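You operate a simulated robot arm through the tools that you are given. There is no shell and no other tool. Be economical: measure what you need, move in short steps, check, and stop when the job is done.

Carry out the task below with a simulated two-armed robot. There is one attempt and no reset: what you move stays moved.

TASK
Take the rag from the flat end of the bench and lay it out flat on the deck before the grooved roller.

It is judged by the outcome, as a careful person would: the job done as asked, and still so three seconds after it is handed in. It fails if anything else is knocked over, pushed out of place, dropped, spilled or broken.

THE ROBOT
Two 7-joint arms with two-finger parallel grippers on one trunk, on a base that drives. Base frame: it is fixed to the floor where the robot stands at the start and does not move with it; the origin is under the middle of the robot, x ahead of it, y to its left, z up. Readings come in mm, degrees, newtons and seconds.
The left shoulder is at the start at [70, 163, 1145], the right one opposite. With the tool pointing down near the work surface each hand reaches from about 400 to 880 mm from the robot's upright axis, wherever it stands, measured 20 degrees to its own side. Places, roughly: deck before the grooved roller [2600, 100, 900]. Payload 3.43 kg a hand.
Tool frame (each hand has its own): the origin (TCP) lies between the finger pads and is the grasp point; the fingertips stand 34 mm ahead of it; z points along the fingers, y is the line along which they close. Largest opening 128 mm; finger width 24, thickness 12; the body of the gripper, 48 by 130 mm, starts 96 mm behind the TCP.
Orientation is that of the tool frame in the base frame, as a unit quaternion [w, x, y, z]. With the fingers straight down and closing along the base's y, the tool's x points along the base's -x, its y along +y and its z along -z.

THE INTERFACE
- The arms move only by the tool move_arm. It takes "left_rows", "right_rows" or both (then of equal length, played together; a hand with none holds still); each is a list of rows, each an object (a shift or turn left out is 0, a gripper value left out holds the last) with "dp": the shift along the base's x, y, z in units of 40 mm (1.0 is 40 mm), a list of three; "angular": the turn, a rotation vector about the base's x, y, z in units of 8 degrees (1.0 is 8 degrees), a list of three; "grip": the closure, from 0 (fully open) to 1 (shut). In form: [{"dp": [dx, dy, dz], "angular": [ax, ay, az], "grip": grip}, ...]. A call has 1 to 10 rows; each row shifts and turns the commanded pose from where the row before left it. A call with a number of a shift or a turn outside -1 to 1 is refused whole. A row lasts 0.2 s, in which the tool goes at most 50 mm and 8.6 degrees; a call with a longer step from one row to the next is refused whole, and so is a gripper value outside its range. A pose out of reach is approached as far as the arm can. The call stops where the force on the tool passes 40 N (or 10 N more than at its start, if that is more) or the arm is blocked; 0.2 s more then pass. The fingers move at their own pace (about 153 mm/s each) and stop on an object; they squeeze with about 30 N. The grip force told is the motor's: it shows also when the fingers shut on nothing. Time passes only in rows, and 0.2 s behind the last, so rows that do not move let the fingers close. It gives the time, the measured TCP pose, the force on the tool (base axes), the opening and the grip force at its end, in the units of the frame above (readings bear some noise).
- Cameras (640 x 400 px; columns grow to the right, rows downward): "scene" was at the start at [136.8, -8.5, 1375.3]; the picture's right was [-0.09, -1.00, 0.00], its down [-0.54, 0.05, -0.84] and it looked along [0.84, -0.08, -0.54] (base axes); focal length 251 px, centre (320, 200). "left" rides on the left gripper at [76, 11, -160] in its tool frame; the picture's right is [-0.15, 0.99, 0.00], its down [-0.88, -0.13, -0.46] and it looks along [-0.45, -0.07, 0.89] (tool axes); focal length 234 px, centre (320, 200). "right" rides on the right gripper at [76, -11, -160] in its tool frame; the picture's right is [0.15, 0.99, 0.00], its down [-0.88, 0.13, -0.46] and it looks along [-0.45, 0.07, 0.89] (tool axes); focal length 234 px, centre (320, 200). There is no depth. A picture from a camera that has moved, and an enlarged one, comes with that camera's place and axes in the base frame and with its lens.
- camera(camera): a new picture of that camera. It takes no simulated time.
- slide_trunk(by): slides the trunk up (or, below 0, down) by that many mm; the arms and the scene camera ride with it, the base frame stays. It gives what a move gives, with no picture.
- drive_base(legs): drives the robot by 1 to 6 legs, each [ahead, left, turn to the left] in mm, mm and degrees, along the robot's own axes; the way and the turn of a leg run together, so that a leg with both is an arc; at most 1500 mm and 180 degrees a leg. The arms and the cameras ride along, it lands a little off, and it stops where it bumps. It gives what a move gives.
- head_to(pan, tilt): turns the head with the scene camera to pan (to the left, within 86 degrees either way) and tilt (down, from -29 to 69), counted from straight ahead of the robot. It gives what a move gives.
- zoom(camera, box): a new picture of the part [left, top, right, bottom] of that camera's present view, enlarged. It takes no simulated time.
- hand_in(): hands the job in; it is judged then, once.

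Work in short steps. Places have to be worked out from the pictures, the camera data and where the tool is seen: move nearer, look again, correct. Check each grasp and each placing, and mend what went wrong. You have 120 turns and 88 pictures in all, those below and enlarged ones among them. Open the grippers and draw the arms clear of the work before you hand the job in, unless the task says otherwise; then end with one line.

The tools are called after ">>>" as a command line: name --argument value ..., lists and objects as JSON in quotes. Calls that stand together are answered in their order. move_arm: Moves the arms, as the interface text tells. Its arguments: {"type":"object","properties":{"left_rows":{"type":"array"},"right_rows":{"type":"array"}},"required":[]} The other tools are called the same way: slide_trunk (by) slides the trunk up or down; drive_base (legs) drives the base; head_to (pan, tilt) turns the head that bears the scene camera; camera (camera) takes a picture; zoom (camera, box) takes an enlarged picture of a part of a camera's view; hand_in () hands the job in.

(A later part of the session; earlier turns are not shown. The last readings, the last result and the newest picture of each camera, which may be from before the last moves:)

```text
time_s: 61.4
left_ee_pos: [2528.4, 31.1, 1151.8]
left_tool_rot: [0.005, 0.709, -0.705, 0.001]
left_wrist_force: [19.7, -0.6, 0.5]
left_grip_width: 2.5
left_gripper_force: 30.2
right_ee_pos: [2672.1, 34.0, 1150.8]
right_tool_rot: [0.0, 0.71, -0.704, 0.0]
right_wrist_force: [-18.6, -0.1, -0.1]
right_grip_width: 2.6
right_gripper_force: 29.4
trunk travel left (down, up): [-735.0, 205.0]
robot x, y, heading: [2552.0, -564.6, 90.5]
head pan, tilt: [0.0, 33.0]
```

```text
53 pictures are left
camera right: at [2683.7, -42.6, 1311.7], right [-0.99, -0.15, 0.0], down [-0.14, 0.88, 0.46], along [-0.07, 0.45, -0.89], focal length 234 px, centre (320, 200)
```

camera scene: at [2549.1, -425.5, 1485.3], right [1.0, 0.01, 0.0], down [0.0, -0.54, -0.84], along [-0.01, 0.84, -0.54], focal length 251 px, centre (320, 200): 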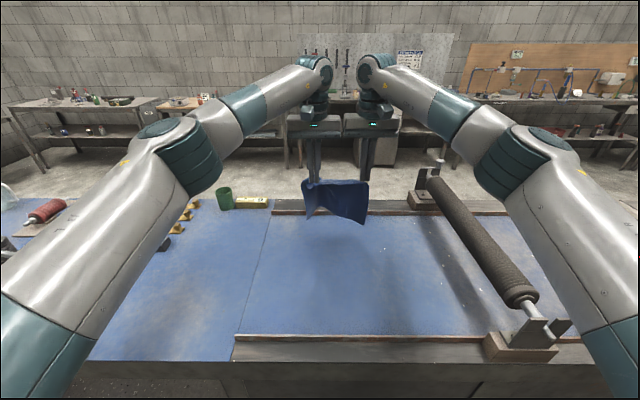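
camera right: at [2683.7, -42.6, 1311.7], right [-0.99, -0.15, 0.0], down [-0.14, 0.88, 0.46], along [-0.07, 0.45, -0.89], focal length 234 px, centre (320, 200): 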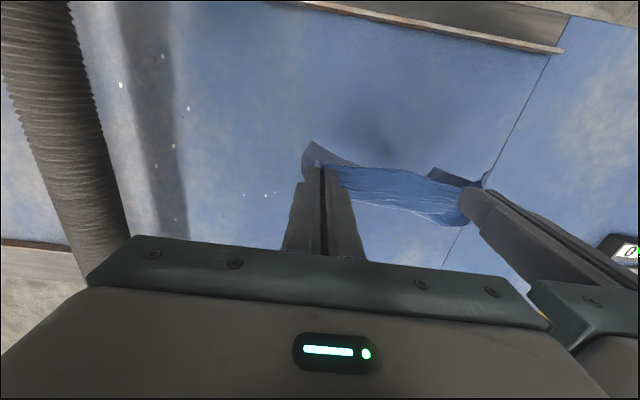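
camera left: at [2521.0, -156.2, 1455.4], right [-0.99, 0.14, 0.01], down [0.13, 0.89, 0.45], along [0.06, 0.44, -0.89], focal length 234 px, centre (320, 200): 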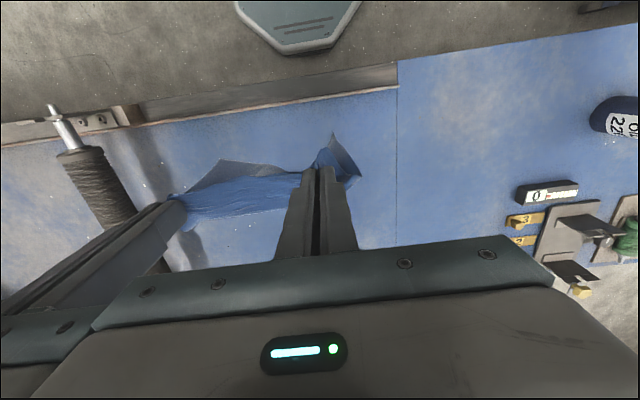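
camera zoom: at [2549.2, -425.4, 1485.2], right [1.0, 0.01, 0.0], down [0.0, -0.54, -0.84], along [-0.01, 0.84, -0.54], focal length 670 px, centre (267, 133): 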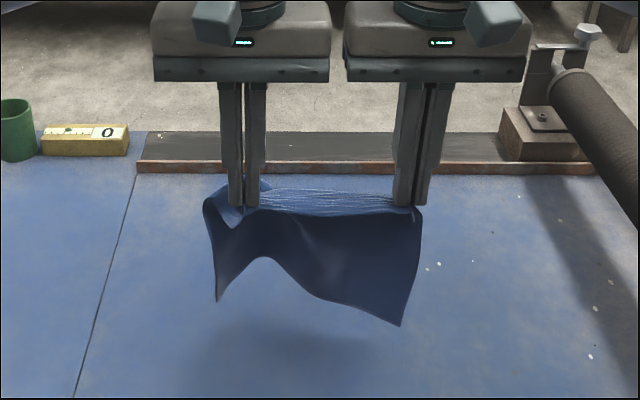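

The rag hangs straight. Now I lower to contact and sweep away from me while descending, laying it out.

>>> move_arm --left_rows '[{"dp": [0, 0, -0.5]}, {"dp": [0, 0, -0.5]}, {"dp": [0, 0.35, -0.3]}, {"dp": [0, 0.5, -0.35]}, {"dp": [0, 0.5, -0.4]}, {"dp": [0, 0.5, -0.45]}, {}]' --right_rows '[{"dp": [0, 0, -0.5]}, {"dp": [0, 0, -0.5]}, {"dp": [0, 0.35, -0.3]}, {"dp": [0, 0.5, -0.35]}, {"dp": [0, 0.5, -0.4]}, {"dp": [0, 0.5, -0.45]}, {}]'

>>> zoom --camera "scene" --box '[220, 150, 460, 300]'

```text
time_s: 63.0
left_ee_pos: [2527.1, 104.6, 1052.2]
left_tool_rot: [0.006, 0.709, -0.705, 0.001]
left_wrist_force: [16.7, -0.1, 0.0]
left_grip_width: 2.5
left_gripper_force: 29.6
right_ee_pos: [2670.0, 106.2, 1054.1]
right_tool_rot: [0.0, 0.71, -0.704, 0.0]
right_wrist_force: [-16.6, -0.8, 0.7]
right_grip_width: 2.2
right_gripper_force: 30.0
trunk travel left (down, up): [-735.0, 205.0]
robot x, y, heading: [2551.5, -564.7, 90.7]
head pan, tilt: [0.0, 33.0]
```

```text
2.67 times, centred on (340, 225) of scene
camera zoom: at [2549.1, -426.3, 1485.3], right [1.0, 0.01, 0.0], down [0.0, -0.54, -0.84], along [-0.01, 0.84, -0.54], focal length 670 px, centre (267, 133)
```

zoom: 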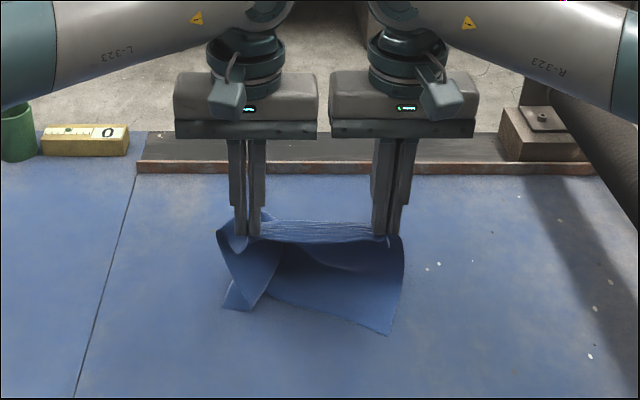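

It is trailing towards me as wanted. I continue the sweep down to just above the deck.

>>> move_arm --left_rows '[{"dp": [0, 0.6, -0.3]}, {"dp": [0, 0.6, -0.35]}, {"dp": [0, 0.6, -0.4]}, {"dp": [0, 0.6, -0.4]}, {"dp": [0, 0.4, -0.35]}, {}]' --right_rows '[{"dp": [0, 0.6, -0.3]}, {"dp": [0, 0.6, -0.35]}, {"dp": [0, 0.6, -0.4]}, {"dp": [0, 0.6, -0.4]}, {"dp": [0, 0.4, -0.35]}, {}]'

>>> zoom --camera "scene" --box '[220, 150, 460, 300]'

```text
time_s: 64.4
left_ee_pos: [2530.0, 214.3, 981.2]
left_tool_rot: [0.006, 0.71, -0.704, 0.0]
left_wrist_force: [10.8, -0.1, -0.6]
left_grip_width: 2.6
left_gripper_force: 29.7
right_ee_pos: [2668.9, 216.4, 981.6]
right_tool_rot: [0.0, 0.71, -0.705, 0.001]
right_wrist_force: [-9.6, 0.2, -0.7]
right_grip_width: 2.4
right_gripper_force: 29.8
trunk travel left (down, up): [-735.0, 205.0]
robot x, y, heading: [2551.6, -564.8, 90.4]
head pan, tilt: [0.0, 33.0]
```

```text
2.67 times, centred on (340, 225) of scene
camera zoom: at [2549.0, -425.8, 1485.2], right [1.0, 0.01, 0.0], down [0.0, -0.54, -0.84], along [-0.01, 0.84, -0.54], focal length 670 px, centre (267, 133)
```

zoom: 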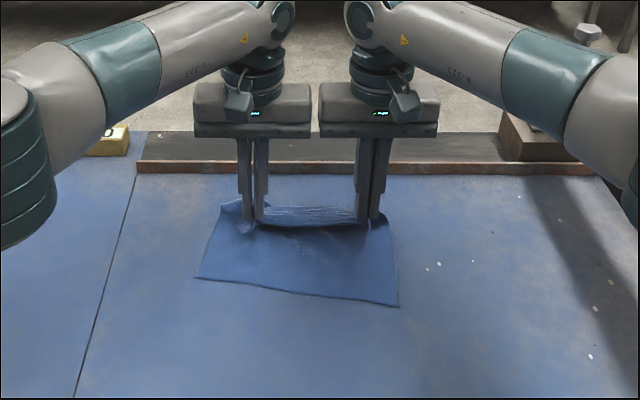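

The rag is laid out nicely toward me. I lower the held edge gently to the deck while drawing away slightly.

>>> move_arm --left_rows '[{"dp": [0, 0.15, -0.2]}, {"dp": [0, 0.1, -0.15]}, {"dp": [0, 0, -0.1]}, {}]' --right_rows '[{"dp": [0, 0.15, -0.2]}, {"dp": [0, 0.1, -0.15]}, {"dp": [0, 0, -0.1]}, {}]'

```text
time_s: 65.4
left_ee_pos: [2531.6, 226.3, 962.3]
left_tool_rot: [0.005, 0.71, -0.704, -0.001]
left_wrist_force: [8.0, -0.2, -0.1]
left_grip_width: 2.5
left_gripper_force: 30.0
right_ee_pos: [2669.8, 225.2, 962.9]
right_tool_rot: [0.001, 0.71, -0.704, -0.001]
right_wrist_force: [-7.8, 0.5, 1.0]
right_grip_width: 2.6
right_gripper_force: 30.3
trunk travel left (down, up): [-735.0, 205.0]
robot x, y, heading: [2551.3, -567.0, 90.4]
head pan, tilt: [0.0, 33.0]
```

No contact yet (tips ≈ z 928). A few mm more.

>>> move_arm --left_rows '[{"dp": [0, 0, -0.05]}, {"dp": [0, 0, -0.05]}, {"dp": [0, 0, -0.05]}, {}]' --right_rows '[{"dp": [0, 0, -0.05]}, {"dp": [0, 0, -0.05]}, {"dp": [0, 0, -0.05]}, {}]'

```text
time_s: 66.4
left_ee_pos: [2531.1, 225.0, 956.3]
left_tool_rot: [0.004, 0.71, -0.704, 0.001]
left_wrist_force: [9.9, 1.0, 5.7]
left_grip_width: 2.6
left_gripper_force: 29.5
right_ee_pos: [2670.4, 225.8, 957.7]
right_tool_rot: [0.001, 0.71, -0.704, 0.0]
right_wrist_force: [-11.4, -0.2, 1.6]
right_grip_width: 2.3
right_gripper_force: 29.9
trunk travel left (down, up): [-735.0, 205.0]
robot x, y, heading: [2550.0, -565.8, 90.3]
head pan, tilt: [0.0, 33.0]
```

Light contact on the left, nearly on the right. I open the fingers slowly against the deck so the pleats spread.

>>> move_arm --left_rows '[{"grip": 0.92}, {"grip": 0.84}, {"grip": 0.76}, {"grip": 0.68}, {}]' --right_rows '[{"grip": 0.92, "dp": [0, 0, -0.03]}, {"grip": 0.84}, {"grip": 0.76}, {"grip": 0.68}, {}]'

>>> camera --camera "left"

>>> camera --camera "right"

```text
time_s: 67.6
left_ee_pos: [2530.0, 223.7, 956.2]
left_tool_rot: [0.005, 0.71, -0.704, 0.0]
left_wrist_force: [-1.4, 0.9, 7.3]
left_grip_width: 38.8
left_gripper_force: 0.1
right_ee_pos: [2672.1, 226.6, 956.8]
right_tool_rot: [0.001, 0.71, -0.704, 0.0]
right_wrist_force: [0.6, 1.1, 2.5]
right_grip_width: 40.3
right_gripper_force: 0.1
trunk travel left (down, up): [-735.0, 205.0]
robot x, y, heading: [2554.7, -564.0, 90.3]
head pan, tilt: [0.0, 33.0]
```

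```text
50 pictures are left
camera left: at [2521.1, 148.8, 1117.4], right [-0.99, 0.14, 0.01], down [0.13, 0.88, 0.45], along [0.06, 0.44, -0.89], focal length 234 px, centre (320, 200)
```

left: 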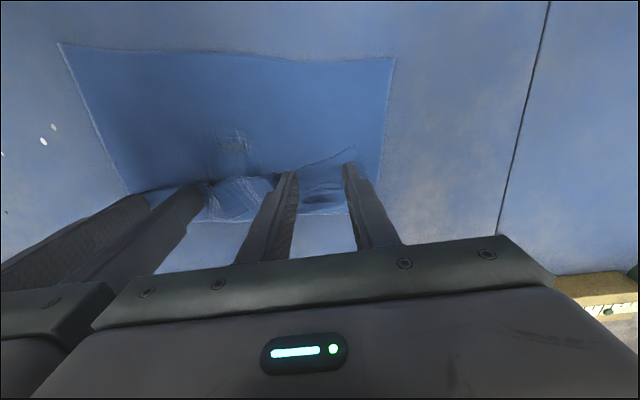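

```text
49 pictures are left
camera right: at [2682.4, 150.0, 1116.6], right [-0.99, -0.15, 0.0], down [-0.14, 0.88, 0.46], along [-0.07, 0.45, -0.89], focal length 234 px, centre (320, 200)
```

right: 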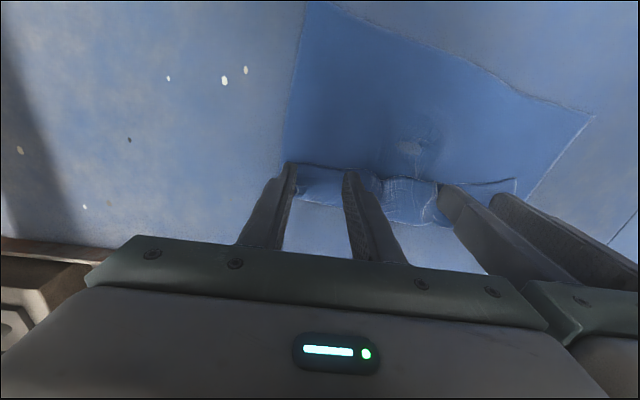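

The cloth is released; I lift both hands straight up to inspect the far edge.

>>> move_arm --left_rows '[{"dp": [0, 0, 0.2]}, {"dp": [0, 0, 0.6]}, {"dp": [0, 0, 0.9]}, {"dp": [0, 0, 0.9]}, {"dp": [-0.5, 0, 0.9]}, {"dp": [-0.8, 0, 0]}, {}]' --right_rows '[{"dp": [0, 0, 0.2]}, {"dp": [0, 0, 0.6]}, {"dp": [0, 0, 0.9]}, {"dp": [0, 0, 0.9]}, {"dp": [0.5, 0, 0.9]}, {"dp": [0.8, 0, 0]}, {}]'

>>> camera --camera "left"

>>> zoom --camera "scene" --box '[260, 175, 420, 275]'

```text
time_s: 69.2
left_ee_pos: [2481.1, 224.5, 1097.6]
left_tool_rot: [0.006, 0.71, -0.704, 0.0]
left_wrist_force: [0.5, 0.2, 0.7]
left_grip_width: 40.9
left_gripper_force: 0.2
right_ee_pos: [2721.3, 226.0, 1094.0]
right_tool_rot: [0.0, 0.71, -0.704, -0.001]
right_wrist_force: [-0.4, -0.3, 0.2]
right_grip_width: 41.0
right_gripper_force: 0.1
trunk travel left (down, up): [-735.0, 205.0]
robot x, y, heading: [2551.6, -564.4, 90.2]
head pan, tilt: [0.0, 33.0]
```

```text
48 pictures are left
camera left: at [2472.0, 149.1, 1258.6], right [-0.99, 0.14, 0.01], down [0.13, 0.89, 0.45], along [0.06, 0.44, -0.89], focal length 234 px, centre (320, 200)
```

left: 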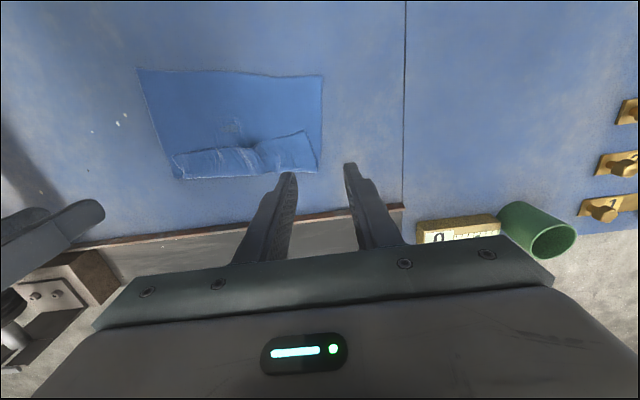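

```text
4.00 times, centred on (340, 225) of scene
camera zoom: at [2549.5, -425.2, 1485.2], right [1.0, 0.01, 0.0], down [0.0, -0.54, -0.84], along [-0.01, 0.84, -0.54], focal length 1005 px, centre (240, 100)
```

zoom: 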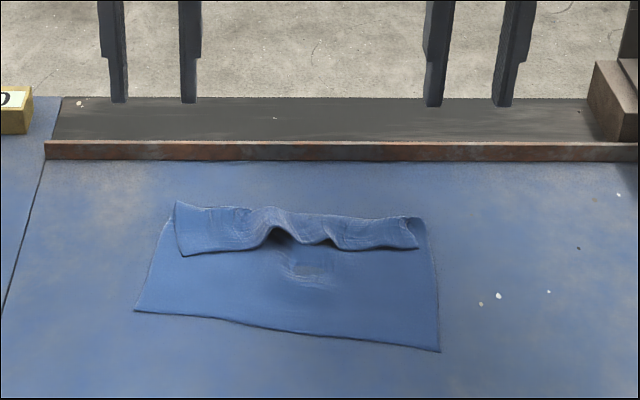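

The far strip (~45 mm) fell back over the rag: its free edge is at y≈210 and the fold line at y≈250–265. I'll pinch this upper flap with both hands and draw it outwards; first I position above it and descend to just over the surface.

>>> move_arm --left_rows '[{"dp": [0.45, -0.08, 0], "grip": 0.75}, {"dp": [0.47, -0.07, -0.2]}, {"dp": [0, 0, -0.7]}, {"dp": [0, 0, -0.7]}, {"dp": [0, 0, -0.7]}, {"dp": [0, 0, -0.7]}, {"dp": [0, 0, -0.2]}, {}]' --right_rows '[{"dp": [-0.75, -0.05, 0], "grip": 0.75}, {"dp": [-0.78, -0.05, -0.2]}, {"dp": [0, 0, -0.7]}, {"dp": [0, 0, -0.7]}, {"dp": [0, 0, -0.7]}, {"dp": [0, 0, -0.7]}, {"dp": [0, 0, -0.1]}, {}]'

>>> camera --camera "left"

>>> camera --camera "right"

```text
time_s: 71.0
left_ee_pos: [2517.6, 219.1, 971.1]
left_tool_rot: [0.005, 0.709, -0.705, 0.0]
left_wrist_force: [0.0, 0.1, -0.1]
left_grip_width: 31.8
left_gripper_force: 0.0
right_ee_pos: [2662.4, 223.4, 970.9]
right_tool_rot: [0.001, 0.709, -0.705, -0.001]
right_wrist_force: [0.5, -0.2, 0.3]
right_grip_width: 32.1
right_gripper_force: 0.0
trunk travel left (down, up): [-735.0, 205.0]
robot x, y, heading: [2550.3, -564.6, 90.4]
head pan, tilt: [0.0, 33.0]
```

```text
46 pictures are left
camera left: at [2506.8, 143.8, 1130.2], right [-0.99, 0.14, 0.01], down [0.13, 0.89, 0.45], along [0.06, 0.44, -0.89], focal length 234 px, centre (320, 200)
```

left: 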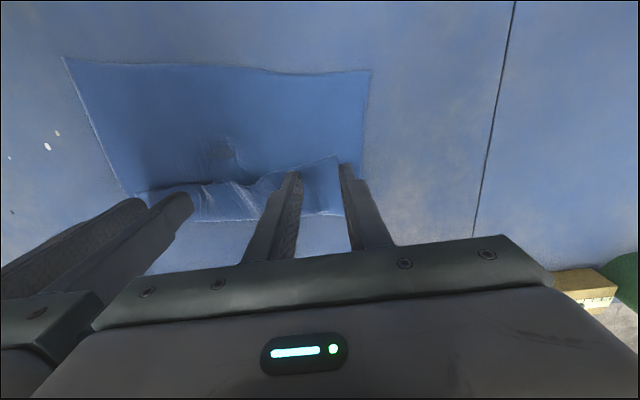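

```text
45 pictures are left
camera right: at [2673.4, 147.4, 1130.7], right [-0.99, -0.15, 0.0], down [-0.14, 0.88, 0.46], along [-0.07, 0.45, -0.89], focal length 234 px, centre (320, 200)
```

right: 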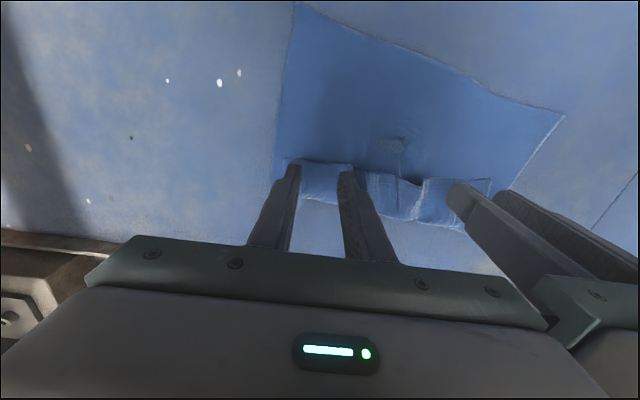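

The left outer finger is slightly beyond the flap; I shift it 7 mm right, narrow the openings, and descend gently to contact.

>>> move_arm --left_rows '[{"dp": [0.17, 0.08, 0], "grip": 0.8}, {"dp": [0, 0, -0.12]}, {"dp": [0, 0, -0.08]}, {"dp": [0, 0, -0.05]}, {}]' --right_rows '[{"dp": [0, 0.12, 0], "grip": 0.8}, {"dp": [0, 0, -0.12]}, {"dp": [0, 0, -0.08]}, {"dp": [0, 0, -0.05]}, {}]'

```text
time_s: 72.2
left_ee_pos: [2522.4, 224.5, 958.1]
left_tool_rot: [0.005, 0.71, -0.705, 0.0]
left_wrist_force: [-0.6, -0.3, -0.5]
left_grip_width: 25.4
left_gripper_force: 0.0
right_ee_pos: [2661.3, 226.5, 962.0]
right_tool_rot: [0.001, 0.709, -0.705, -0.001]
right_wrist_force: [1.0, -0.4, 0.4]
right_grip_width: 25.7
right_gripper_force: 0.0
trunk travel left (down, up): [-735.0, 205.0]
robot x, y, heading: [2552.3, -567.6, 90.4]
head pan, tilt: [0.0, 33.0]
```

>>> move_arm --left_rows '[{"dp": [0, 0, -0.04]}, {"dp": [0, 0, -0.02]}, {}]' --right_rows '[{"dp": [0, 0, -0.06]}, {"dp": [0, 0, -0.04]}, {}]'

```text
time_s: 73.0
left_ee_pos: [2522.7, 222.5, 956.3]
left_tool_rot: [0.004, 0.709, -0.705, 0.001]
left_wrist_force: [0.4, 1.5, 5.8]
left_grip_width: 25.4
left_gripper_force: 0.0
right_ee_pos: [2661.3, 225.8, 956.6]
right_tool_rot: [0.0, 0.709, -0.705, -0.001]
right_wrist_force: [-0.6, -0.2, -0.6]
right_grip_width: 25.6
right_gripper_force: 0.2
trunk travel left (down, up): [-735.0, 205.0]
robot x, y, heading: [2553.8, -566.7, 90.3]
head pan, tilt: [0.0, 33.0]
```

The left touches at 6 N, the right not quite; I add 2 mm on the right and close both slowly.

>>> move_arm --left_rows '[{"dp": [0, 0, -0.01]}, {"grip": 0.85}, {"grip": 0.9}, {"grip": 0.95}, {"grip": 1.0}, {}, {}]' --right_rows '[{"dp": [0, 0, -0.06]}, {"grip": 0.85}, {"grip": 0.9}, {"grip": 0.95}, {"grip": 1.0}, {}, {}]'

>>> camera --camera "left"

>>> camera --camera "right"

```text
time_s: 74.6
left_ee_pos: [2521.4, 222.2, 956.8]
left_tool_rot: [0.005, 0.709, -0.705, 0.0]
left_wrist_force: [0.0, -0.2, 3.9]
left_grip_width: 0.0
left_gripper_force: 30.2
right_ee_pos: [2661.2, 226.4, 957.1]
right_tool_rot: [0.0, 0.709, -0.705, -0.001]
right_wrist_force: [0.6, 0.4, 11.3]
right_grip_width: 0.2
right_gripper_force: 30.2
trunk travel left (down, up): [-735.0, 205.0]
robot x, y, heading: [2555.1, -564.6, 90.4]
head pan, tilt: [0.0, 33.0]
```

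```text
44 pictures are left
camera left: at [2512.9, 146.7, 1117.4], right [-0.99, 0.14, 0.01], down [0.13, 0.88, 0.45], along [0.06, 0.44, -0.89], focal length 234 px, centre (320, 200)
```

left: 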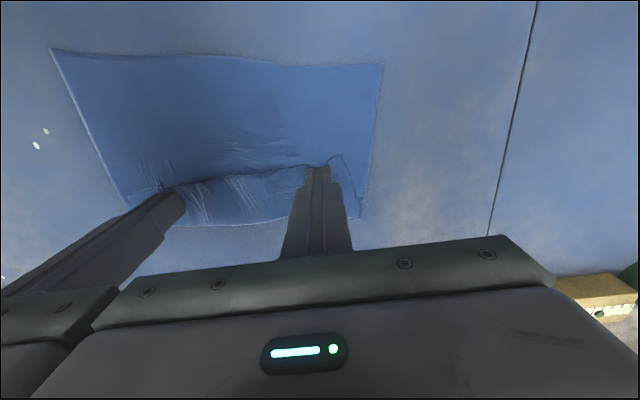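

```text
43 pictures are left
camera right: at [2672.6, 150.8, 1116.0], right [-0.99, -0.15, 0.0], down [-0.14, 0.88, 0.46], along [-0.07, 0.45, -0.89], focal length 234 px, centre (320, 200)
```

right: 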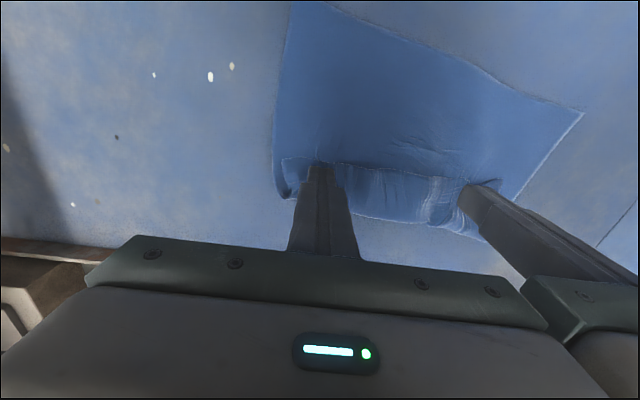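

Both closed without a real pinch. Since the closed tips rest on the upper layer, I try dragging it away from me with light pressure so that the fold unrolls.

>>> move_arm --left_rows '[{"dp": [0, 0.25, 0]}, {"dp": [0, 0.35, 0]}, {"dp": [0, 0.35, 0]}, {"dp": [0, 0.35, 0]}, {}]' --right_rows '[{"dp": [0, 0.25, 0]}, {"dp": [0, 0.35, 0]}, {"dp": [0, 0.35, 0]}, {"dp": [0, 0.35, 0]}, {}]'

>>> camera --camera "left"

>>> zoom --camera "scene" --box '[260, 175, 420, 275]'

```text
time_s: 75.8
left_ee_pos: [2519.9, 234.9, 956.4]
left_tool_rot: [0.005, 0.71, -0.704, 0.0]
left_wrist_force: [-1.4, 0.3, 4.4]
left_grip_width: 0.1
left_gripper_force: 30.2
left hand out of reach, approached as far as the arm can: row 2, 3, 4
right_ee_pos: [2664.3, 261.9, 956.0]
right_tool_rot: [0.001, 0.711, -0.704, -0.001]
right_wrist_force: [-1.2, -0.8, 2.7]
right_grip_width: 0.0
right_gripper_force: 30.0
right hand out of reach, approached as far as the arm can: row 3, 4
trunk travel left (down, up): [-735.0, 205.0]
robot x, y, heading: [2550.6, -566.2, 90.2]
head pan, tilt: [0.0, 33.0]
```

```text
42 pictures are left
camera left: at [2511.2, 159.9, 1117.4], right [-0.99, 0.14, 0.01], down [0.13, 0.89, 0.45], along [0.06, 0.44, -0.89], focal length 234 px, centre (320, 200)
```

left: 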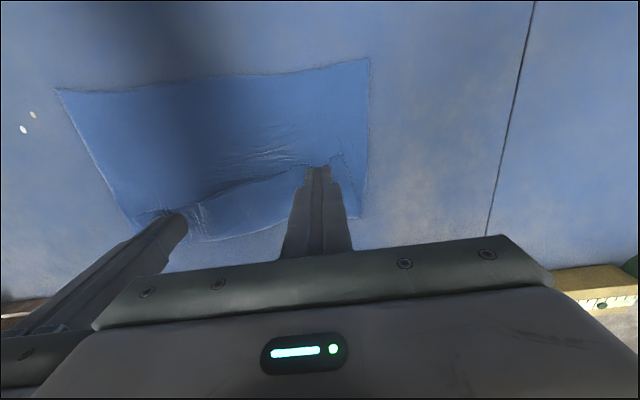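

```text
4.00 times, centred on (340, 225) of scene
camera zoom: at [2548.9, -426.5, 1485.3], right [1.0, 0.01, 0.0], down [0.0, -0.54, -0.84], along [-0.01, 0.84, -0.54], focal length 1005 px, centre (240, 100)
```

zoom: 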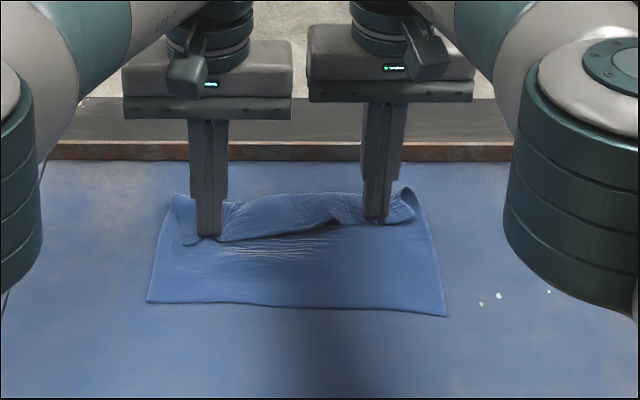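

The drag only slid the rag, and the arms neared their reach. I lift both hands, spread them, and drive 100 mm closer before trying the raised ridge in the middle of the flap.

>>> move_arm --left_rows '[{"dp": [0, 0, 0.5]}, {"dp": [0, 0, 0.9]}, {"dp": [0, 0, 0.9]}, {"dp": [-0.8, 0, 0.9]}, {"dp": [-0.9, -0.5, 0]}, {"dp": [0, -0.9, 0]}, {"dp": [0, -0.9, 0]}, {}]' --right_rows '[{"dp": [0, 0, 0.5]}, {"dp": [0, 0, 0.9]}, {"dp": [0, 0, 0.9]}, {"dp": [0.8, 0, 0.9]}, {"dp": [0.9, -0.5, 0]}, {"dp": [0, -0.9, 0]}, {"dp": [0, -0.9, 0]}, {}]'

>>> drive_base --legs '[[100, 0, 0]]'

>>> zoom --camera "scene" --box '[240, 180, 440, 305]'

>>> camera --camera "left"

```text
time_s: 77.6
left_ee_pos: [2452.3, 142.8, 1081.4]
left_tool_rot: [0.007, 0.711, -0.704, 0.001]
left_wrist_force: [-1.0, -0.1, 0.5]
left_grip_width: 0.2
left_gripper_force: 29.7
right_ee_pos: [2731.5, 171.1, 1081.8]
right_tool_rot: [0.002, 0.71, -0.705, 0.0]
right_wrist_force: [-0.6, -0.5, -1.0]
right_grip_width: 0.0
right_gripper_force: 30.0
trunk travel left (down, up): [-735.0, 205.0]
robot x, y, heading: [2551.9, -563.1, 90.4]
head pan, tilt: [0.0, 33.0]
```

```text
time_s: 78.9
left_ee_pos: [2451.4, 241.8, 1078.5]
left_tool_rot: [0.007, 0.71, -0.704, 0.001]
left_wrist_force: [0.8, 0.2, 0.7]
left_grip_width: 0.0
left_gripper_force: 30.3
right_ee_pos: [2730.8, 272.4, 1079.3]
right_tool_rot: [0.002, 0.709, -0.705, 0.002]
right_wrist_force: [-0.8, -0.1, -0.8]
right_grip_width: 0.0
right_gripper_force: 31.0
trunk travel left (down, up): [-735.0, 205.0]
robot x, y, heading: [2555.6, -467.2, 90.3]
head pan, tilt: [0.0, 33.0]
stopped in leg 1: the robot was blocked; the commanded pose is now the measured one
```

```text
3.20 times, centred on (340, 242) of scene
camera zoom: at [2548.4, -323.7, 1484.6], right [1.0, 0.01, 0.0], down [0.0, -0.55, -0.84], along [-0.01, 0.84, -0.55], focal length 804 px, centre (256, 64)
```

zoom: 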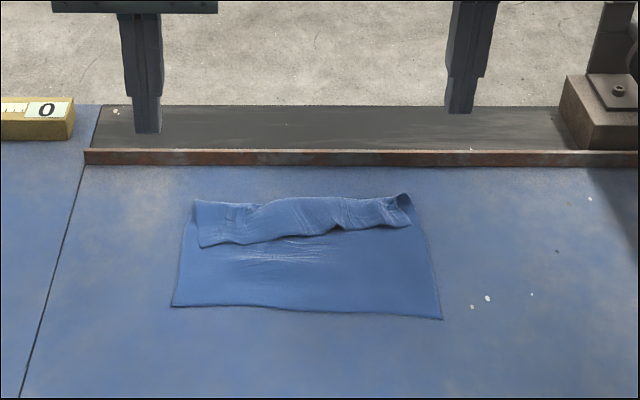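

```text
39 pictures are left
camera left: at [2442.7, 166.8, 1240.7], right [-0.99, 0.14, 0.01], down [0.13, 0.89, 0.44], along [0.06, 0.44, -0.9], focal length 234 px, centre (320, 200)
```

left: 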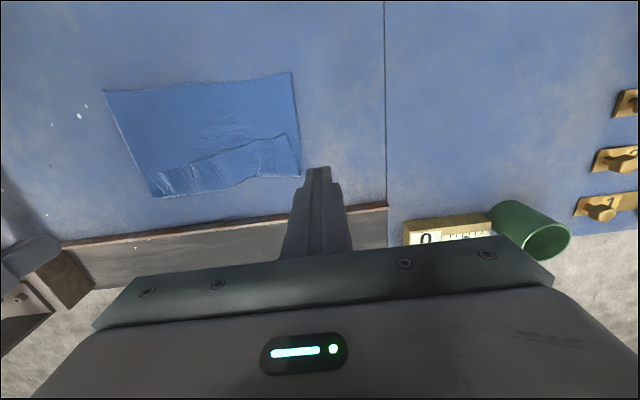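

The base just met the bench and stopped; nothing appears moved. I back off 15 mm and take a closer look at the flap.

>>> drive_base --legs '[[-15, 0, 0]]'

>>> zoom --camera "scene" --box '[285, 230, 385, 293]'

>>> zoom --camera "right" --box '[300, 0, 620, 200]'

```text
time_s: 79.7
left_ee_pos: [2451.5, 225.6, 1079.5]
left_tool_rot: [0.007, 0.71, -0.704, 0.001]
left_wrist_force: [-0.1, 0.1, -0.3]
left_grip_width: 0.0
left_gripper_force: 30.1
right_ee_pos: [2731.4, 256.0, 1080.6]
right_tool_rot: [0.002, 0.71, -0.705, 0.001]
right_wrist_force: [-0.4, -0.3, -0.6]
right_grip_width: 0.0
right_gripper_force: 29.7
trunk travel left (down, up): [-735.0, 205.0]
robot x, y, heading: [2551.3, -478.9, 90.2]
head pan, tilt: [0.0, 33.0]
```

```text
6.35 times, centred on (335, 262) of scene
camera zoom: at [2548.5, -339.7, 1484.7], right [1.0, 0.01, 0.0], down [0.0, -0.55, -0.84], along [-0.01, 0.84, -0.55], focal length 1595 px, centre (225, -190)
```

zoom: 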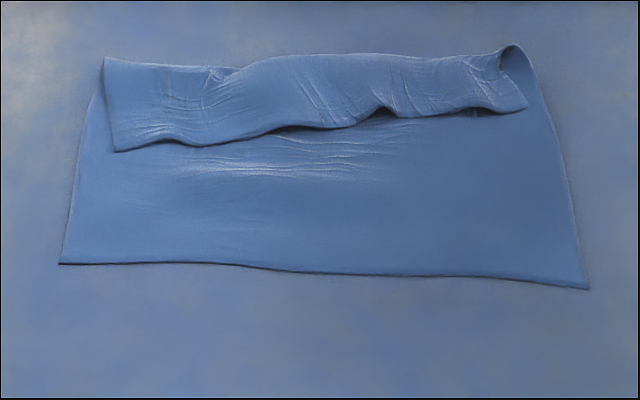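

```text
2.00 times, centred on (460, 100) of right
camera zoom: at [2742.5, 180.6, 1240.5], right [-0.99, -0.15, 0.0], down [-0.14, 0.88, 0.45], along [-0.07, 0.45, -0.89], focal length 468 px, centre (40, 400)
```

zoom: 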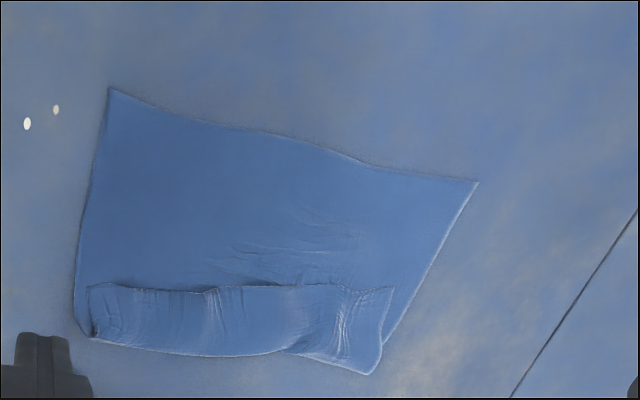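

The flap arches up at about [2618,238]. I pinch it there with the right hand alone, fingers straddling the ridge: first positioning above.

>>> move_arm --right_rows '[{"dp": [-0.7, -0.05, 0], "grip": 0.66}, {"dp": [-0.7, -0.05, 0]}, {"dp": [-0.7, -0.05, 0]}, {"dp": [-0.72, -0.07, -0.3]}, {"dp": [0, 0, -0.8]}, {"dp": [0, 0, -0.8]}, {"dp": [0, 0, -0.7]}, {}]'

>>> camera --camera "right"

>>> zoom --camera "scene" --box '[285, 220, 385, 283]'

```text
time_s: 81.5
left_ee_pos: [2452.8, 223.9, 1081.4]
left_tool_rot: [0.006, 0.71, -0.704, -0.001]
left_wrist_force: [0.0, -0.5, -0.5]
left_grip_width: 0.1
left_gripper_force: 30.4
right_ee_pos: [2615.6, 244.4, 979.2]
right_tool_rot: [0.001, 0.709, -0.705, 0.001]
right_wrist_force: [-0.4, -0.6, -0.5]
right_grip_width: 43.4
right_gripper_force: 0.1
trunk travel left (down, up): [-735.0, 205.0]
robot x, y, heading: [2553.8, -478.4, 90.4]
head pan, tilt: [0.0, 33.0]
```

```text
36 pictures are left
camera right: at [2627.5, 169.4, 1137.7], right [-0.99, -0.15, 0.0], down [-0.14, 0.88, 0.45], along [-0.07, 0.45, -0.89], focal length 234 px, centre (320, 200)
```

right: 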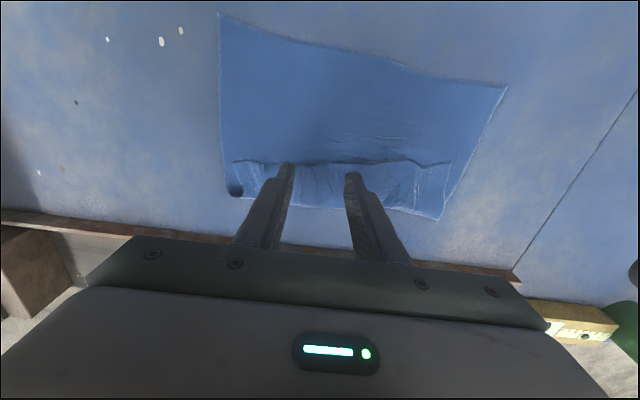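

```text
6.35 times, centred on (335, 252) of scene
camera zoom: at [2548.8, -343.3, 1485.2], right [1.0, 0.01, 0.0], down [0.0, -0.54, -0.84], along [-0.01, 0.84, -0.54], focal length 1595 px, centre (225, -127)
```

zoom: 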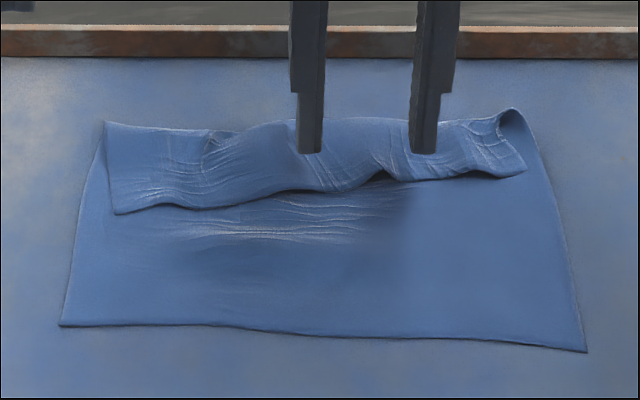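

The fingers straddle the ridge; I shift 5 mm to the right and lower to contact.

>>> move_arm --right_rows '[{"dp": [0.13, 0, -0.2]}, {"dp": [0, 0, -0.2]}, {"dp": [0, 0, -0.1]}, {"dp": [0, 0, -0.06]}, {"dp": [0, 0, -0.04]}, {}]'

```text
time_s: 82.8
left_ee_pos: [2451.9, 223.0, 1082.1]
left_tool_rot: [0.006, 0.71, -0.704, -0.001]
left_wrist_force: [0.9, 0.6, -0.2]
left_grip_width: 0.0
left_gripper_force: 29.6
right_ee_pos: [2622.7, 245.2, 957.1]
right_tool_rot: [0.0, 0.709, -0.705, 0.0]
right_wrist_force: [-0.5, 0.2, 6.2]
right_grip_width: 43.6
right_gripper_force: 0.1
trunk travel left (down, up): [-735.0, 205.0]
robot x, y, heading: [2552.8, -482.3, 90.4]
head pan, tilt: [0.0, 33.0]
```

Contact at 6 N. I press a touch more and close slowly.

>>> move_arm --right_rows '[{"dp": [0, 0, -0.03]}, {"grip": 0.74}, {"grip": 0.82}, {"grip": 0.9}, {"grip": 1.0}, {}, {}]'

```text
time_s: 84.5
left_ee_pos: [2452.7, 220.4, 1083.0]
left_tool_rot: [0.005, 0.71, -0.704, 0.0]
left_wrist_force: [0.1, 0.2, -0.1]
left_grip_width: 0.1
left_gripper_force: 30.1
right_ee_pos: [2622.2, 242.1, 956.5]
right_tool_rot: [-0.001, 0.709, -0.705, -0.001]
right_wrist_force: [-0.4, 2.0, 25.3]
right_grip_width: 2.6
right_gripper_force: 30.0
trunk travel left (down, up): [-735.0, 205.0]
robot x, y, heading: [2552.4, -484.5, 90.7]
head pan, tilt: [0.0, 33.0]
```

It holds 2.6 mm – one folded layer. I lift 35 mm with a small +y shift and look.

>>> move_arm --right_rows '[{"dp": [0, 0, 0.2]}, {"dp": [0, 0.1, 0.35]}, {"dp": [0, 0.2, 0.35]}, {}]'

>>> zoom --camera "scene" --box '[270, 210, 400, 292]'

>>> camera --camera "right"

```text
time_s: 85.5
left_ee_pos: [2452.4, 223.6, 1081.1]
left_tool_rot: [0.006, 0.71, -0.704, 0.001]
left_wrist_force: [-0.6, 0.1, 0.1]
left_grip_width: 0.0
left_gripper_force: 29.7
right_ee_pos: [2622.3, 255.6, 990.7]
right_tool_rot: [0.0, 0.709, -0.705, 0.001]
right_wrist_force: [0.0, -0.2, -0.5]
right_grip_width: 2.6
right_gripper_force: 30.0
trunk travel left (down, up): [-735.0, 205.0]
robot x, y, heading: [2553.1, -480.5, 90.1]
head pan, tilt: [0.0, 33.0]
```

```text
4.88 times, centred on (335, 251) of scene
camera zoom: at [2548.8, -342.5, 1485.1], right [1.0, 0.01, 0.0], down [0.0, -0.55, -0.84], along [-0.01, 0.84, -0.55], focal length 1226 px, centre (247, -49)
```

zoom: 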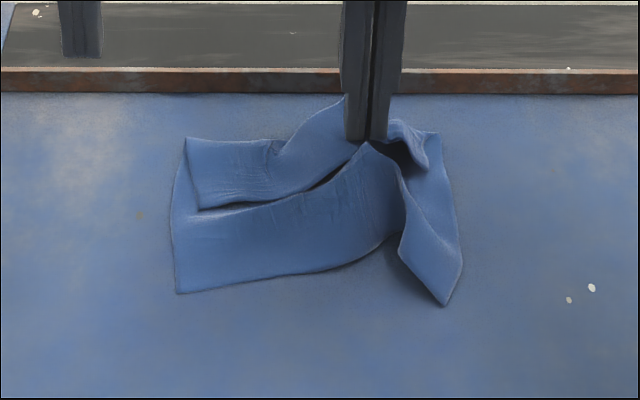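

```text
33 pictures are left
camera right: at [2634.4, 180.8, 1150.3], right [-0.99, -0.15, 0.0], down [-0.14, 0.88, 0.45], along [-0.07, 0.45, -0.89], focal length 234 px, centre (320, 200)
```

right: 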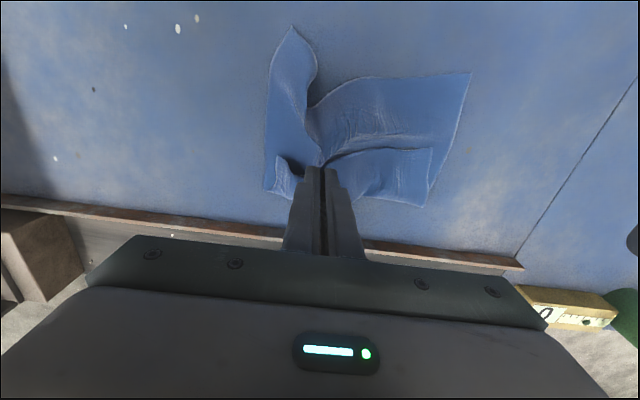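

The pinch took the lower layer as well. I understand the cause now: the held margin points towards me, so the rag must be laid while drawing *back*. I'll put this down, release, and regrasp the near corners for a proper re-lay.

>>> move_arm --right_rows '[{"dp": [0, -0.15, -0.35]}, {"dp": [0, -0.1, -0.35]}, {"dp": [0.05, -0.05, -0.1]}, {"grip": 0.9}, {"grip": 0.75}, {"grip": 0.65, "dp": [0, 0, 0.3]}, {"dp": [0, 0, 0.8]}, {"dp": [0.9, 0, 0.8]}, {"dp": [0.9, 0, 0.5]}, {"dp": [0.9, 0, 0]}]'

>>> camera --camera "right"

>>> zoom --camera "scene" --box '[270, 210, 400, 292]'

```text
time_s: 87.7
left_ee_pos: [2452.7, 221.9, 1081.5]
left_tool_rot: [0.007, 0.71, -0.704, 0.001]
left_wrist_force: [1.2, 0.5, 0.3]
left_grip_width: 0.0
left_gripper_force: 30.1
right_ee_pos: [2733.9, 245.9, 1052.9]
right_tool_rot: [0.001, 0.71, -0.705, 0.0]
right_wrist_force: [0.7, 0.5, 0.1]
right_grip_width: 44.7
right_gripper_force: 0.0
trunk travel left (down, up): [-735.0, 205.0]
robot x, y, heading: [2552.5, -482.4, 90.2]
head pan, tilt: [0.0, 33.0]
```

```text
32 pictures are left
camera right: at [2745.6, 168.8, 1212.0], right [-0.99, -0.15, 0.0], down [-0.13, 0.88, 0.46], along [-0.07, 0.45, -0.89], focal length 234 px, centre (320, 200)
```

right: 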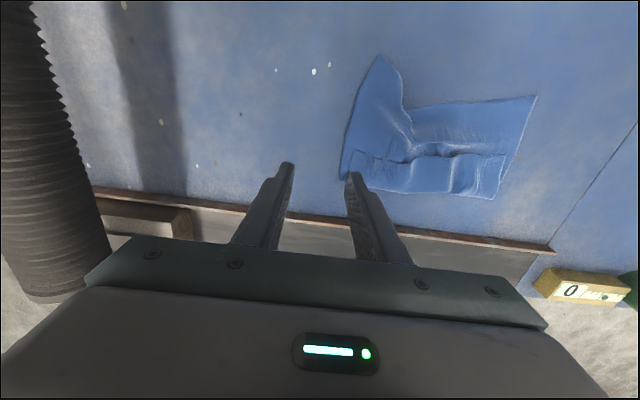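

```text
4.88 times, centred on (335, 251) of scene
camera zoom: at [2550.0, -343.1, 1485.2], right [1.0, 0.01, 0.0], down [0.0, -0.54, -0.84], along [-0.01, 0.84, -0.54], focal length 1226 px, centre (247, -49)
```

zoom: 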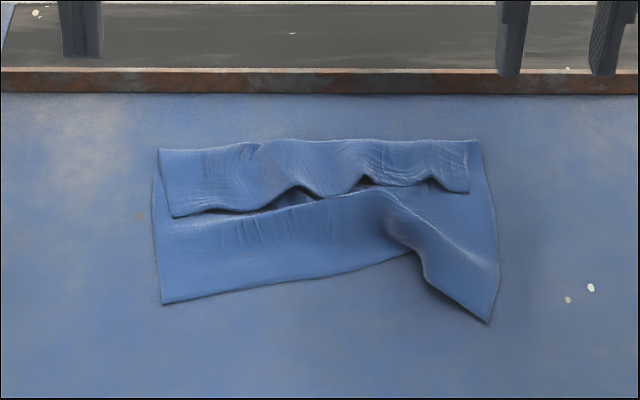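

Now the near corners: left ≈[2495,151], right ≈[2683,136]. I take the left one first: hand to [2524,168], descending near the cloth.

>>> move_arm --left_rows '[{"dp": [0.6, -0.45, 0], "grip": 0.7}, {"dp": [0.6, -0.45, 0]}, {"dp": [0.6, -0.45, -0.2]}, {"dp": [0, 0, -0.8]}, {"dp": [0, 0, -0.8]}, {"dp": [0, 0, -0.7]}, {}]'

>>> camera --camera "left"

```text
time_s: 89.2
left_ee_pos: [2522.1, 169.3, 982.1]
left_tool_rot: [0.007, 0.71, -0.704, 0.0]
left_wrist_force: [-0.7, -0.1, -0.2]
left_grip_width: 38.4
left_gripper_force: 0.0
right_ee_pos: [2732.5, 244.3, 1051.5]
right_tool_rot: [0.001, 0.71, -0.705, 0.001]
right_wrist_force: [-0.7, -0.2, 0.0]
right_grip_width: 45.0
right_gripper_force: 0.1
trunk travel left (down, up): [-735.0, 205.0]
robot x, y, heading: [2552.2, -483.0, 90.4]
head pan, tilt: [0.0, 33.0]
```

```text
30 pictures are left
camera left: at [2513.8, 93.3, 1143.1], right [-0.99, 0.14, 0.01], down [0.13, 0.89, 0.45], along [0.06, 0.44, -0.89], focal length 234 px, centre (320, 200)
```

left: 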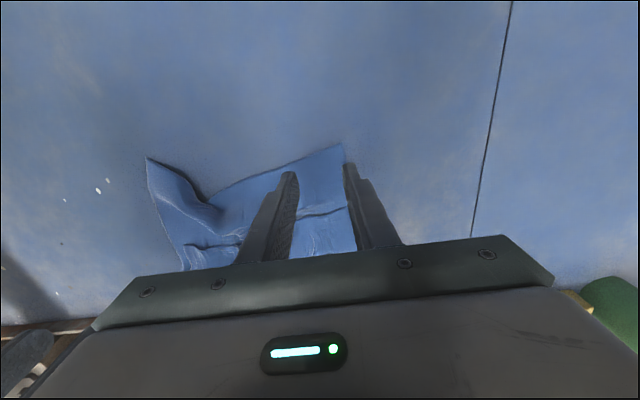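

The corner is at ≈[2499,147]; the fingers sit well. I shift 4 mm in and press down.

>>> move_arm --left_rows '[{"dp": [0.1, 0.05, -0.25]}, {"dp": [0, 0, -0.2]}, {"dp": [0, 0, -0.12]}, {"dp": [0, 0, -0.08]}, {"dp": [0, 0, -0.03]}, {}]'

```text
time_s: 90.7
left_ee_pos: [2527.7, 171.1, 956.1]
left_tool_rot: [0.006, 0.711, -0.704, 0.0]
left_wrist_force: [0.6, 0.8, 8.3]
left_grip_width: 38.3
left_gripper_force: 0.2
right_ee_pos: [2732.8, 243.2, 1052.6]
right_tool_rot: [0.0, 0.709, -0.705, -0.001]
right_wrist_force: [-0.6, 0.1, 0.3]
right_grip_width: 44.7
right_gripper_force: 0.0
trunk travel left (down, up): [-735.0, 205.0]
robot x, y, heading: [2551.1, -479.0, 90.6]
head pan, tilt: [0.0, 33.0]
```

Contact 8 N; I press slightly more and close.

>>> move_arm --left_rows '[{"dp": [0, 0, -0.04]}, {"grip": 0.78}, {"grip": 0.86}, {"grip": 0.93}, {"grip": 1.0}, {}, {}]'

```text
time_s: 92.2
left_ee_pos: [2528.7, 169.6, 955.1]
left_tool_rot: [0.004, 0.71, -0.704, -0.001]
left_wrist_force: [-2.1, 2.9, 31.3]
left_grip_width: 2.4
left_gripper_force: 29.6
right_ee_pos: [2732.7, 241.5, 1054.0]
right_tool_rot: [-0.001, 0.71, -0.704, 0.0]
right_wrist_force: [-0.7, -1.0, 0.5]
right_grip_width: 44.6
right_gripper_force: 0.0
trunk travel left (down, up): [-735.0, 205.0]
robot x, y, heading: [2548.9, -480.6, 90.5]
head pan, tilt: [0.0, 33.0]
```

Gripped (2.4 mm). I raise it slightly and pull 16 mm left to straighten the near edge, while bringing the right hand above the right corner.

>>> move_arm --left_rows '[{"dp": [0, 0, 0.2]}, {"dp": [-0.2, -0.1, 0]}, {"dp": [-0.2, -0.1, 0]}, {}, {}]' --right_rows '[{"dp": [0, -0.6, 0]}, {"dp": [-0.4, -0.6, 0]}, {"dp": [-0.6, -0.6, -0.3]}, {"dp": [-0.6, 0, -0.3]}, {}]'

>>> camera --camera "right"

```text
time_s: 93.5
left_ee_pos: [2513.0, 160.9, 961.8]
left_tool_rot: [0.006, 0.71, -0.704, 0.0]
left_wrist_force: [1.5, 0.0, 0.0]
left_grip_width: 2.1
left_gripper_force: 30.4
right_ee_pos: [2671.4, 171.2, 1027.2]
right_tool_rot: [0.0, 0.708, -0.706, -0.001]
right_wrist_force: [1.0, -0.2, 0.1]
right_grip_width: 44.7
right_gripper_force: 0.0
trunk travel left (down, up): [-735.0, 205.0]
robot x, y, heading: [2549.2, -481.3, 90.5]
head pan, tilt: [0.0, 33.0]
```

```text
29 pictures are left
camera right: at [2682.2, 96.0, 1188.0], right [-0.99, -0.15, 0.0], down [-0.13, 0.88, 0.46], along [-0.07, 0.45, -0.89], focal length 234 px, centre (320, 200)
```

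right: 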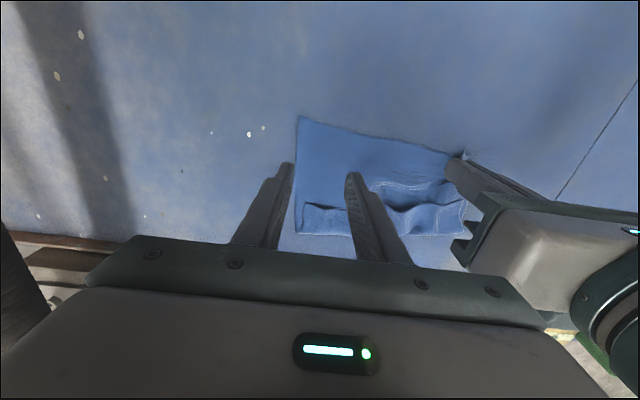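

The near edge straightened nicely; the right corner is at ≈[2699,135]. I move the right hand to [2666,152] and descend.

>>> move_arm --right_rows '[{"dp": [-0.12, -0.47, -0.2], "grip": 0.69}, {"dp": [0, 0, -0.5]}, {"dp": [0, 0, -0.5]}, {"dp": [0, 0, -0.3]}, {"dp": [0, 0, -0.12]}, {"dp": [0, 0, -0.06]}, {}]'

>>> camera --camera "right"

```text
time_s: 95.0
left_ee_pos: [2512.2, 161.7, 961.9]
left_tool_rot: [0.007, 0.71, -0.704, 0.001]
left_wrist_force: [-0.1, 0.3, -0.6]
left_grip_width: 1.9
left_gripper_force: 30.3
right_ee_pos: [2664.8, 152.3, 961.9]
right_tool_rot: [0.002, 0.708, -0.706, 0.0]
right_wrist_force: [-0.3, 0.7, -0.2]
right_grip_width: 39.7
right_gripper_force: 0.1
trunk travel left (down, up): [-735.0, 205.0]
robot x, y, heading: [2550.7, -481.3, 90.2]
head pan, tilt: [0.0, 33.0]
```

```text
28 pictures are left
camera right: at [2675.6, 77.7, 1121.7], right [-0.99, -0.15, 0.0], down [-0.14, 0.88, 0.45], along [-0.07, 0.45, -0.89], focal length 234 px, centre (320, 200)
```

right: 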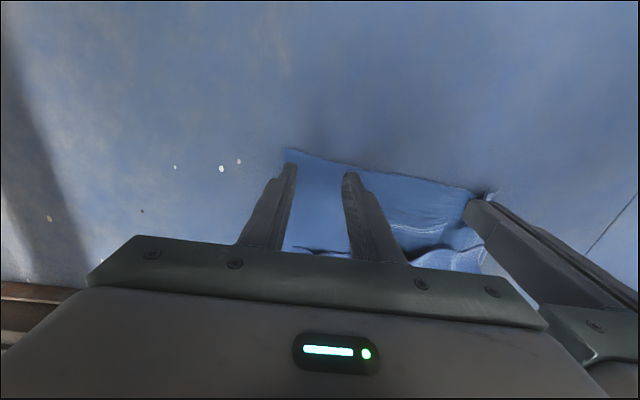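

Well placed with both fingers on the cloth. I press to contact and close.

>>> move_arm --right_rows '[{"dp": [0, 0, -0.08]}, {"dp": [0, 0, -0.06]}, {"dp": [0, 0, -0.03]}, {"grip": 0.78}, {"grip": 0.86}, {"grip": 0.93}, {"grip": 1.0}, {}, {}]'

```text
time_s: 97.0
left_ee_pos: [2512.2, 161.2, 962.3]
left_tool_rot: [0.006, 0.71, -0.704, 0.001]
left_wrist_force: [9.8, -0.8, -0.4]
left_grip_width: 2.3
left_gripper_force: 30.5
right_ee_pos: [2663.5, 153.7, 955.0]
right_tool_rot: [0.001, 0.71, -0.704, 0.0]
right_wrist_force: [-9.7, 1.1, 7.4]
right_grip_width: 2.7
right_gripper_force: 30.0
trunk travel left (down, up): [-735.0, 205.0]
robot x, y, heading: [2551.9, -482.9, 90.4]
head pan, tilt: [0.0, 33.0]
```

Both corners are held. I lift 200 mm so the whole rag hangs and the fold opens.

>>> move_arm --left_rows '[{"dp": [0, 0, 0.2]}, {"dp": [0, 0, 0.6]}, {"dp": [0, 0, 0.9]}, {"dp": [0, 0, 0.9]}, {"dp": [0, 0, 0.9]}, {"dp": [0, 0, 0.9]}, {"dp": [0, 0, 0.6]}, {}, {}]' --right_rows '[{"dp": [0, 0, 0.3]}, {"dp": [0, 0, 0.7]}, {"dp": [0, 0, 0.9]}, {"dp": [0, 0, 0.9]}, {"dp": [0, 0, 0.9]}, {"dp": [0, 0, 0.9]}, {"dp": [0, 0, 0.6]}, {}, {}]'

>>> camera --camera "scene"

```text
time_s: 99.0
left_ee_pos: [2511.1, 162.9, 1160.9]
left_tool_rot: [0.007, 0.709, -0.705, 0.001]
left_wrist_force: [12.6, -0.3, 0.3]
left_grip_width: 2.3
left_gripper_force: 30.2
right_ee_pos: [2664.2, 153.8, 1161.3]
right_tool_rot: [0.002, 0.71, -0.704, 0.0]
right_wrist_force: [-12.7, 1.1, -0.4]
right_grip_width: 2.4
right_gripper_force: 30.0
trunk travel left (down, up): [-735.0, 205.0]
robot x, y, heading: [2551.5, -483.0, 90.3]
head pan, tilt: [0.0, 33.0]
```

```text
27 pictures are left
camera scene: at [2548.5, -343.0, 1485.2], right [1.0, 0.01, 0.0], down [0.0, -0.54, -0.84], along [-0.01, 0.84, -0.54], focal length 251 px, centre (320, 200)
```

scene: 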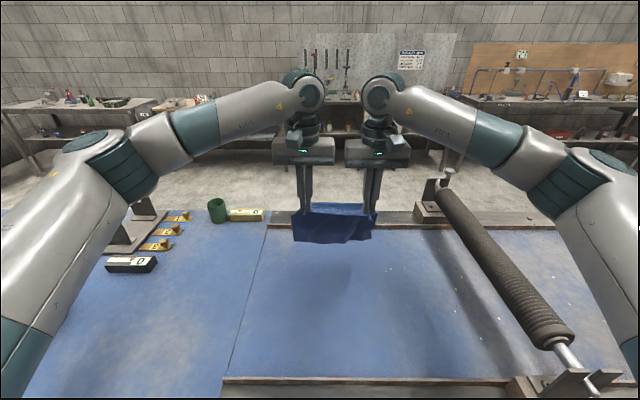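

I zoom to see how it hangs.

>>> zoom --camera "scene" --box '[270, 180, 400, 261]'

>>> camera --camera "left"

```text
4.92 times, centred on (335, 220) of scene
camera zoom: at [2548.5, -343.0, 1485.2], right [1.0, 0.01, 0.0], down [0.0, -0.54, -0.84], along [-0.01, 0.84, -0.54], focal length 1237 px, centre (246, 99)
```

zoom: 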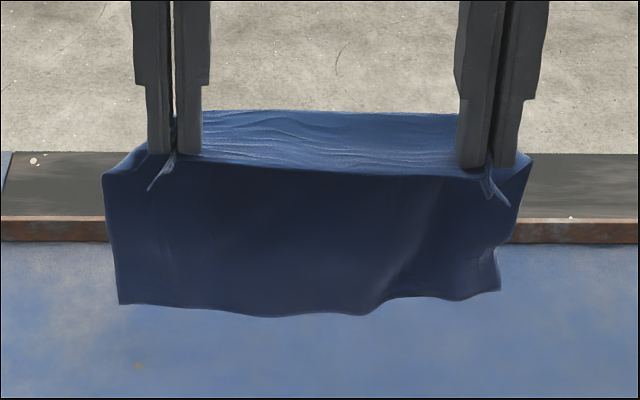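

```text
25 pictures are left
camera left: at [2502.7, 88.0, 1322.7], right [-0.99, 0.14, 0.01], down [0.13, 0.89, 0.45], along [0.06, 0.44, -0.89], focal length 234 px, centre (320, 200)
```

left: 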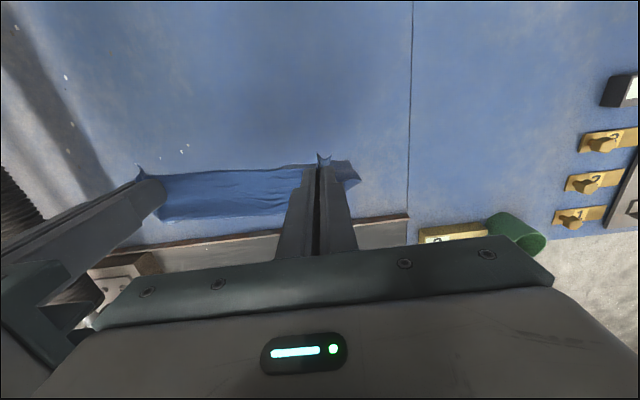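

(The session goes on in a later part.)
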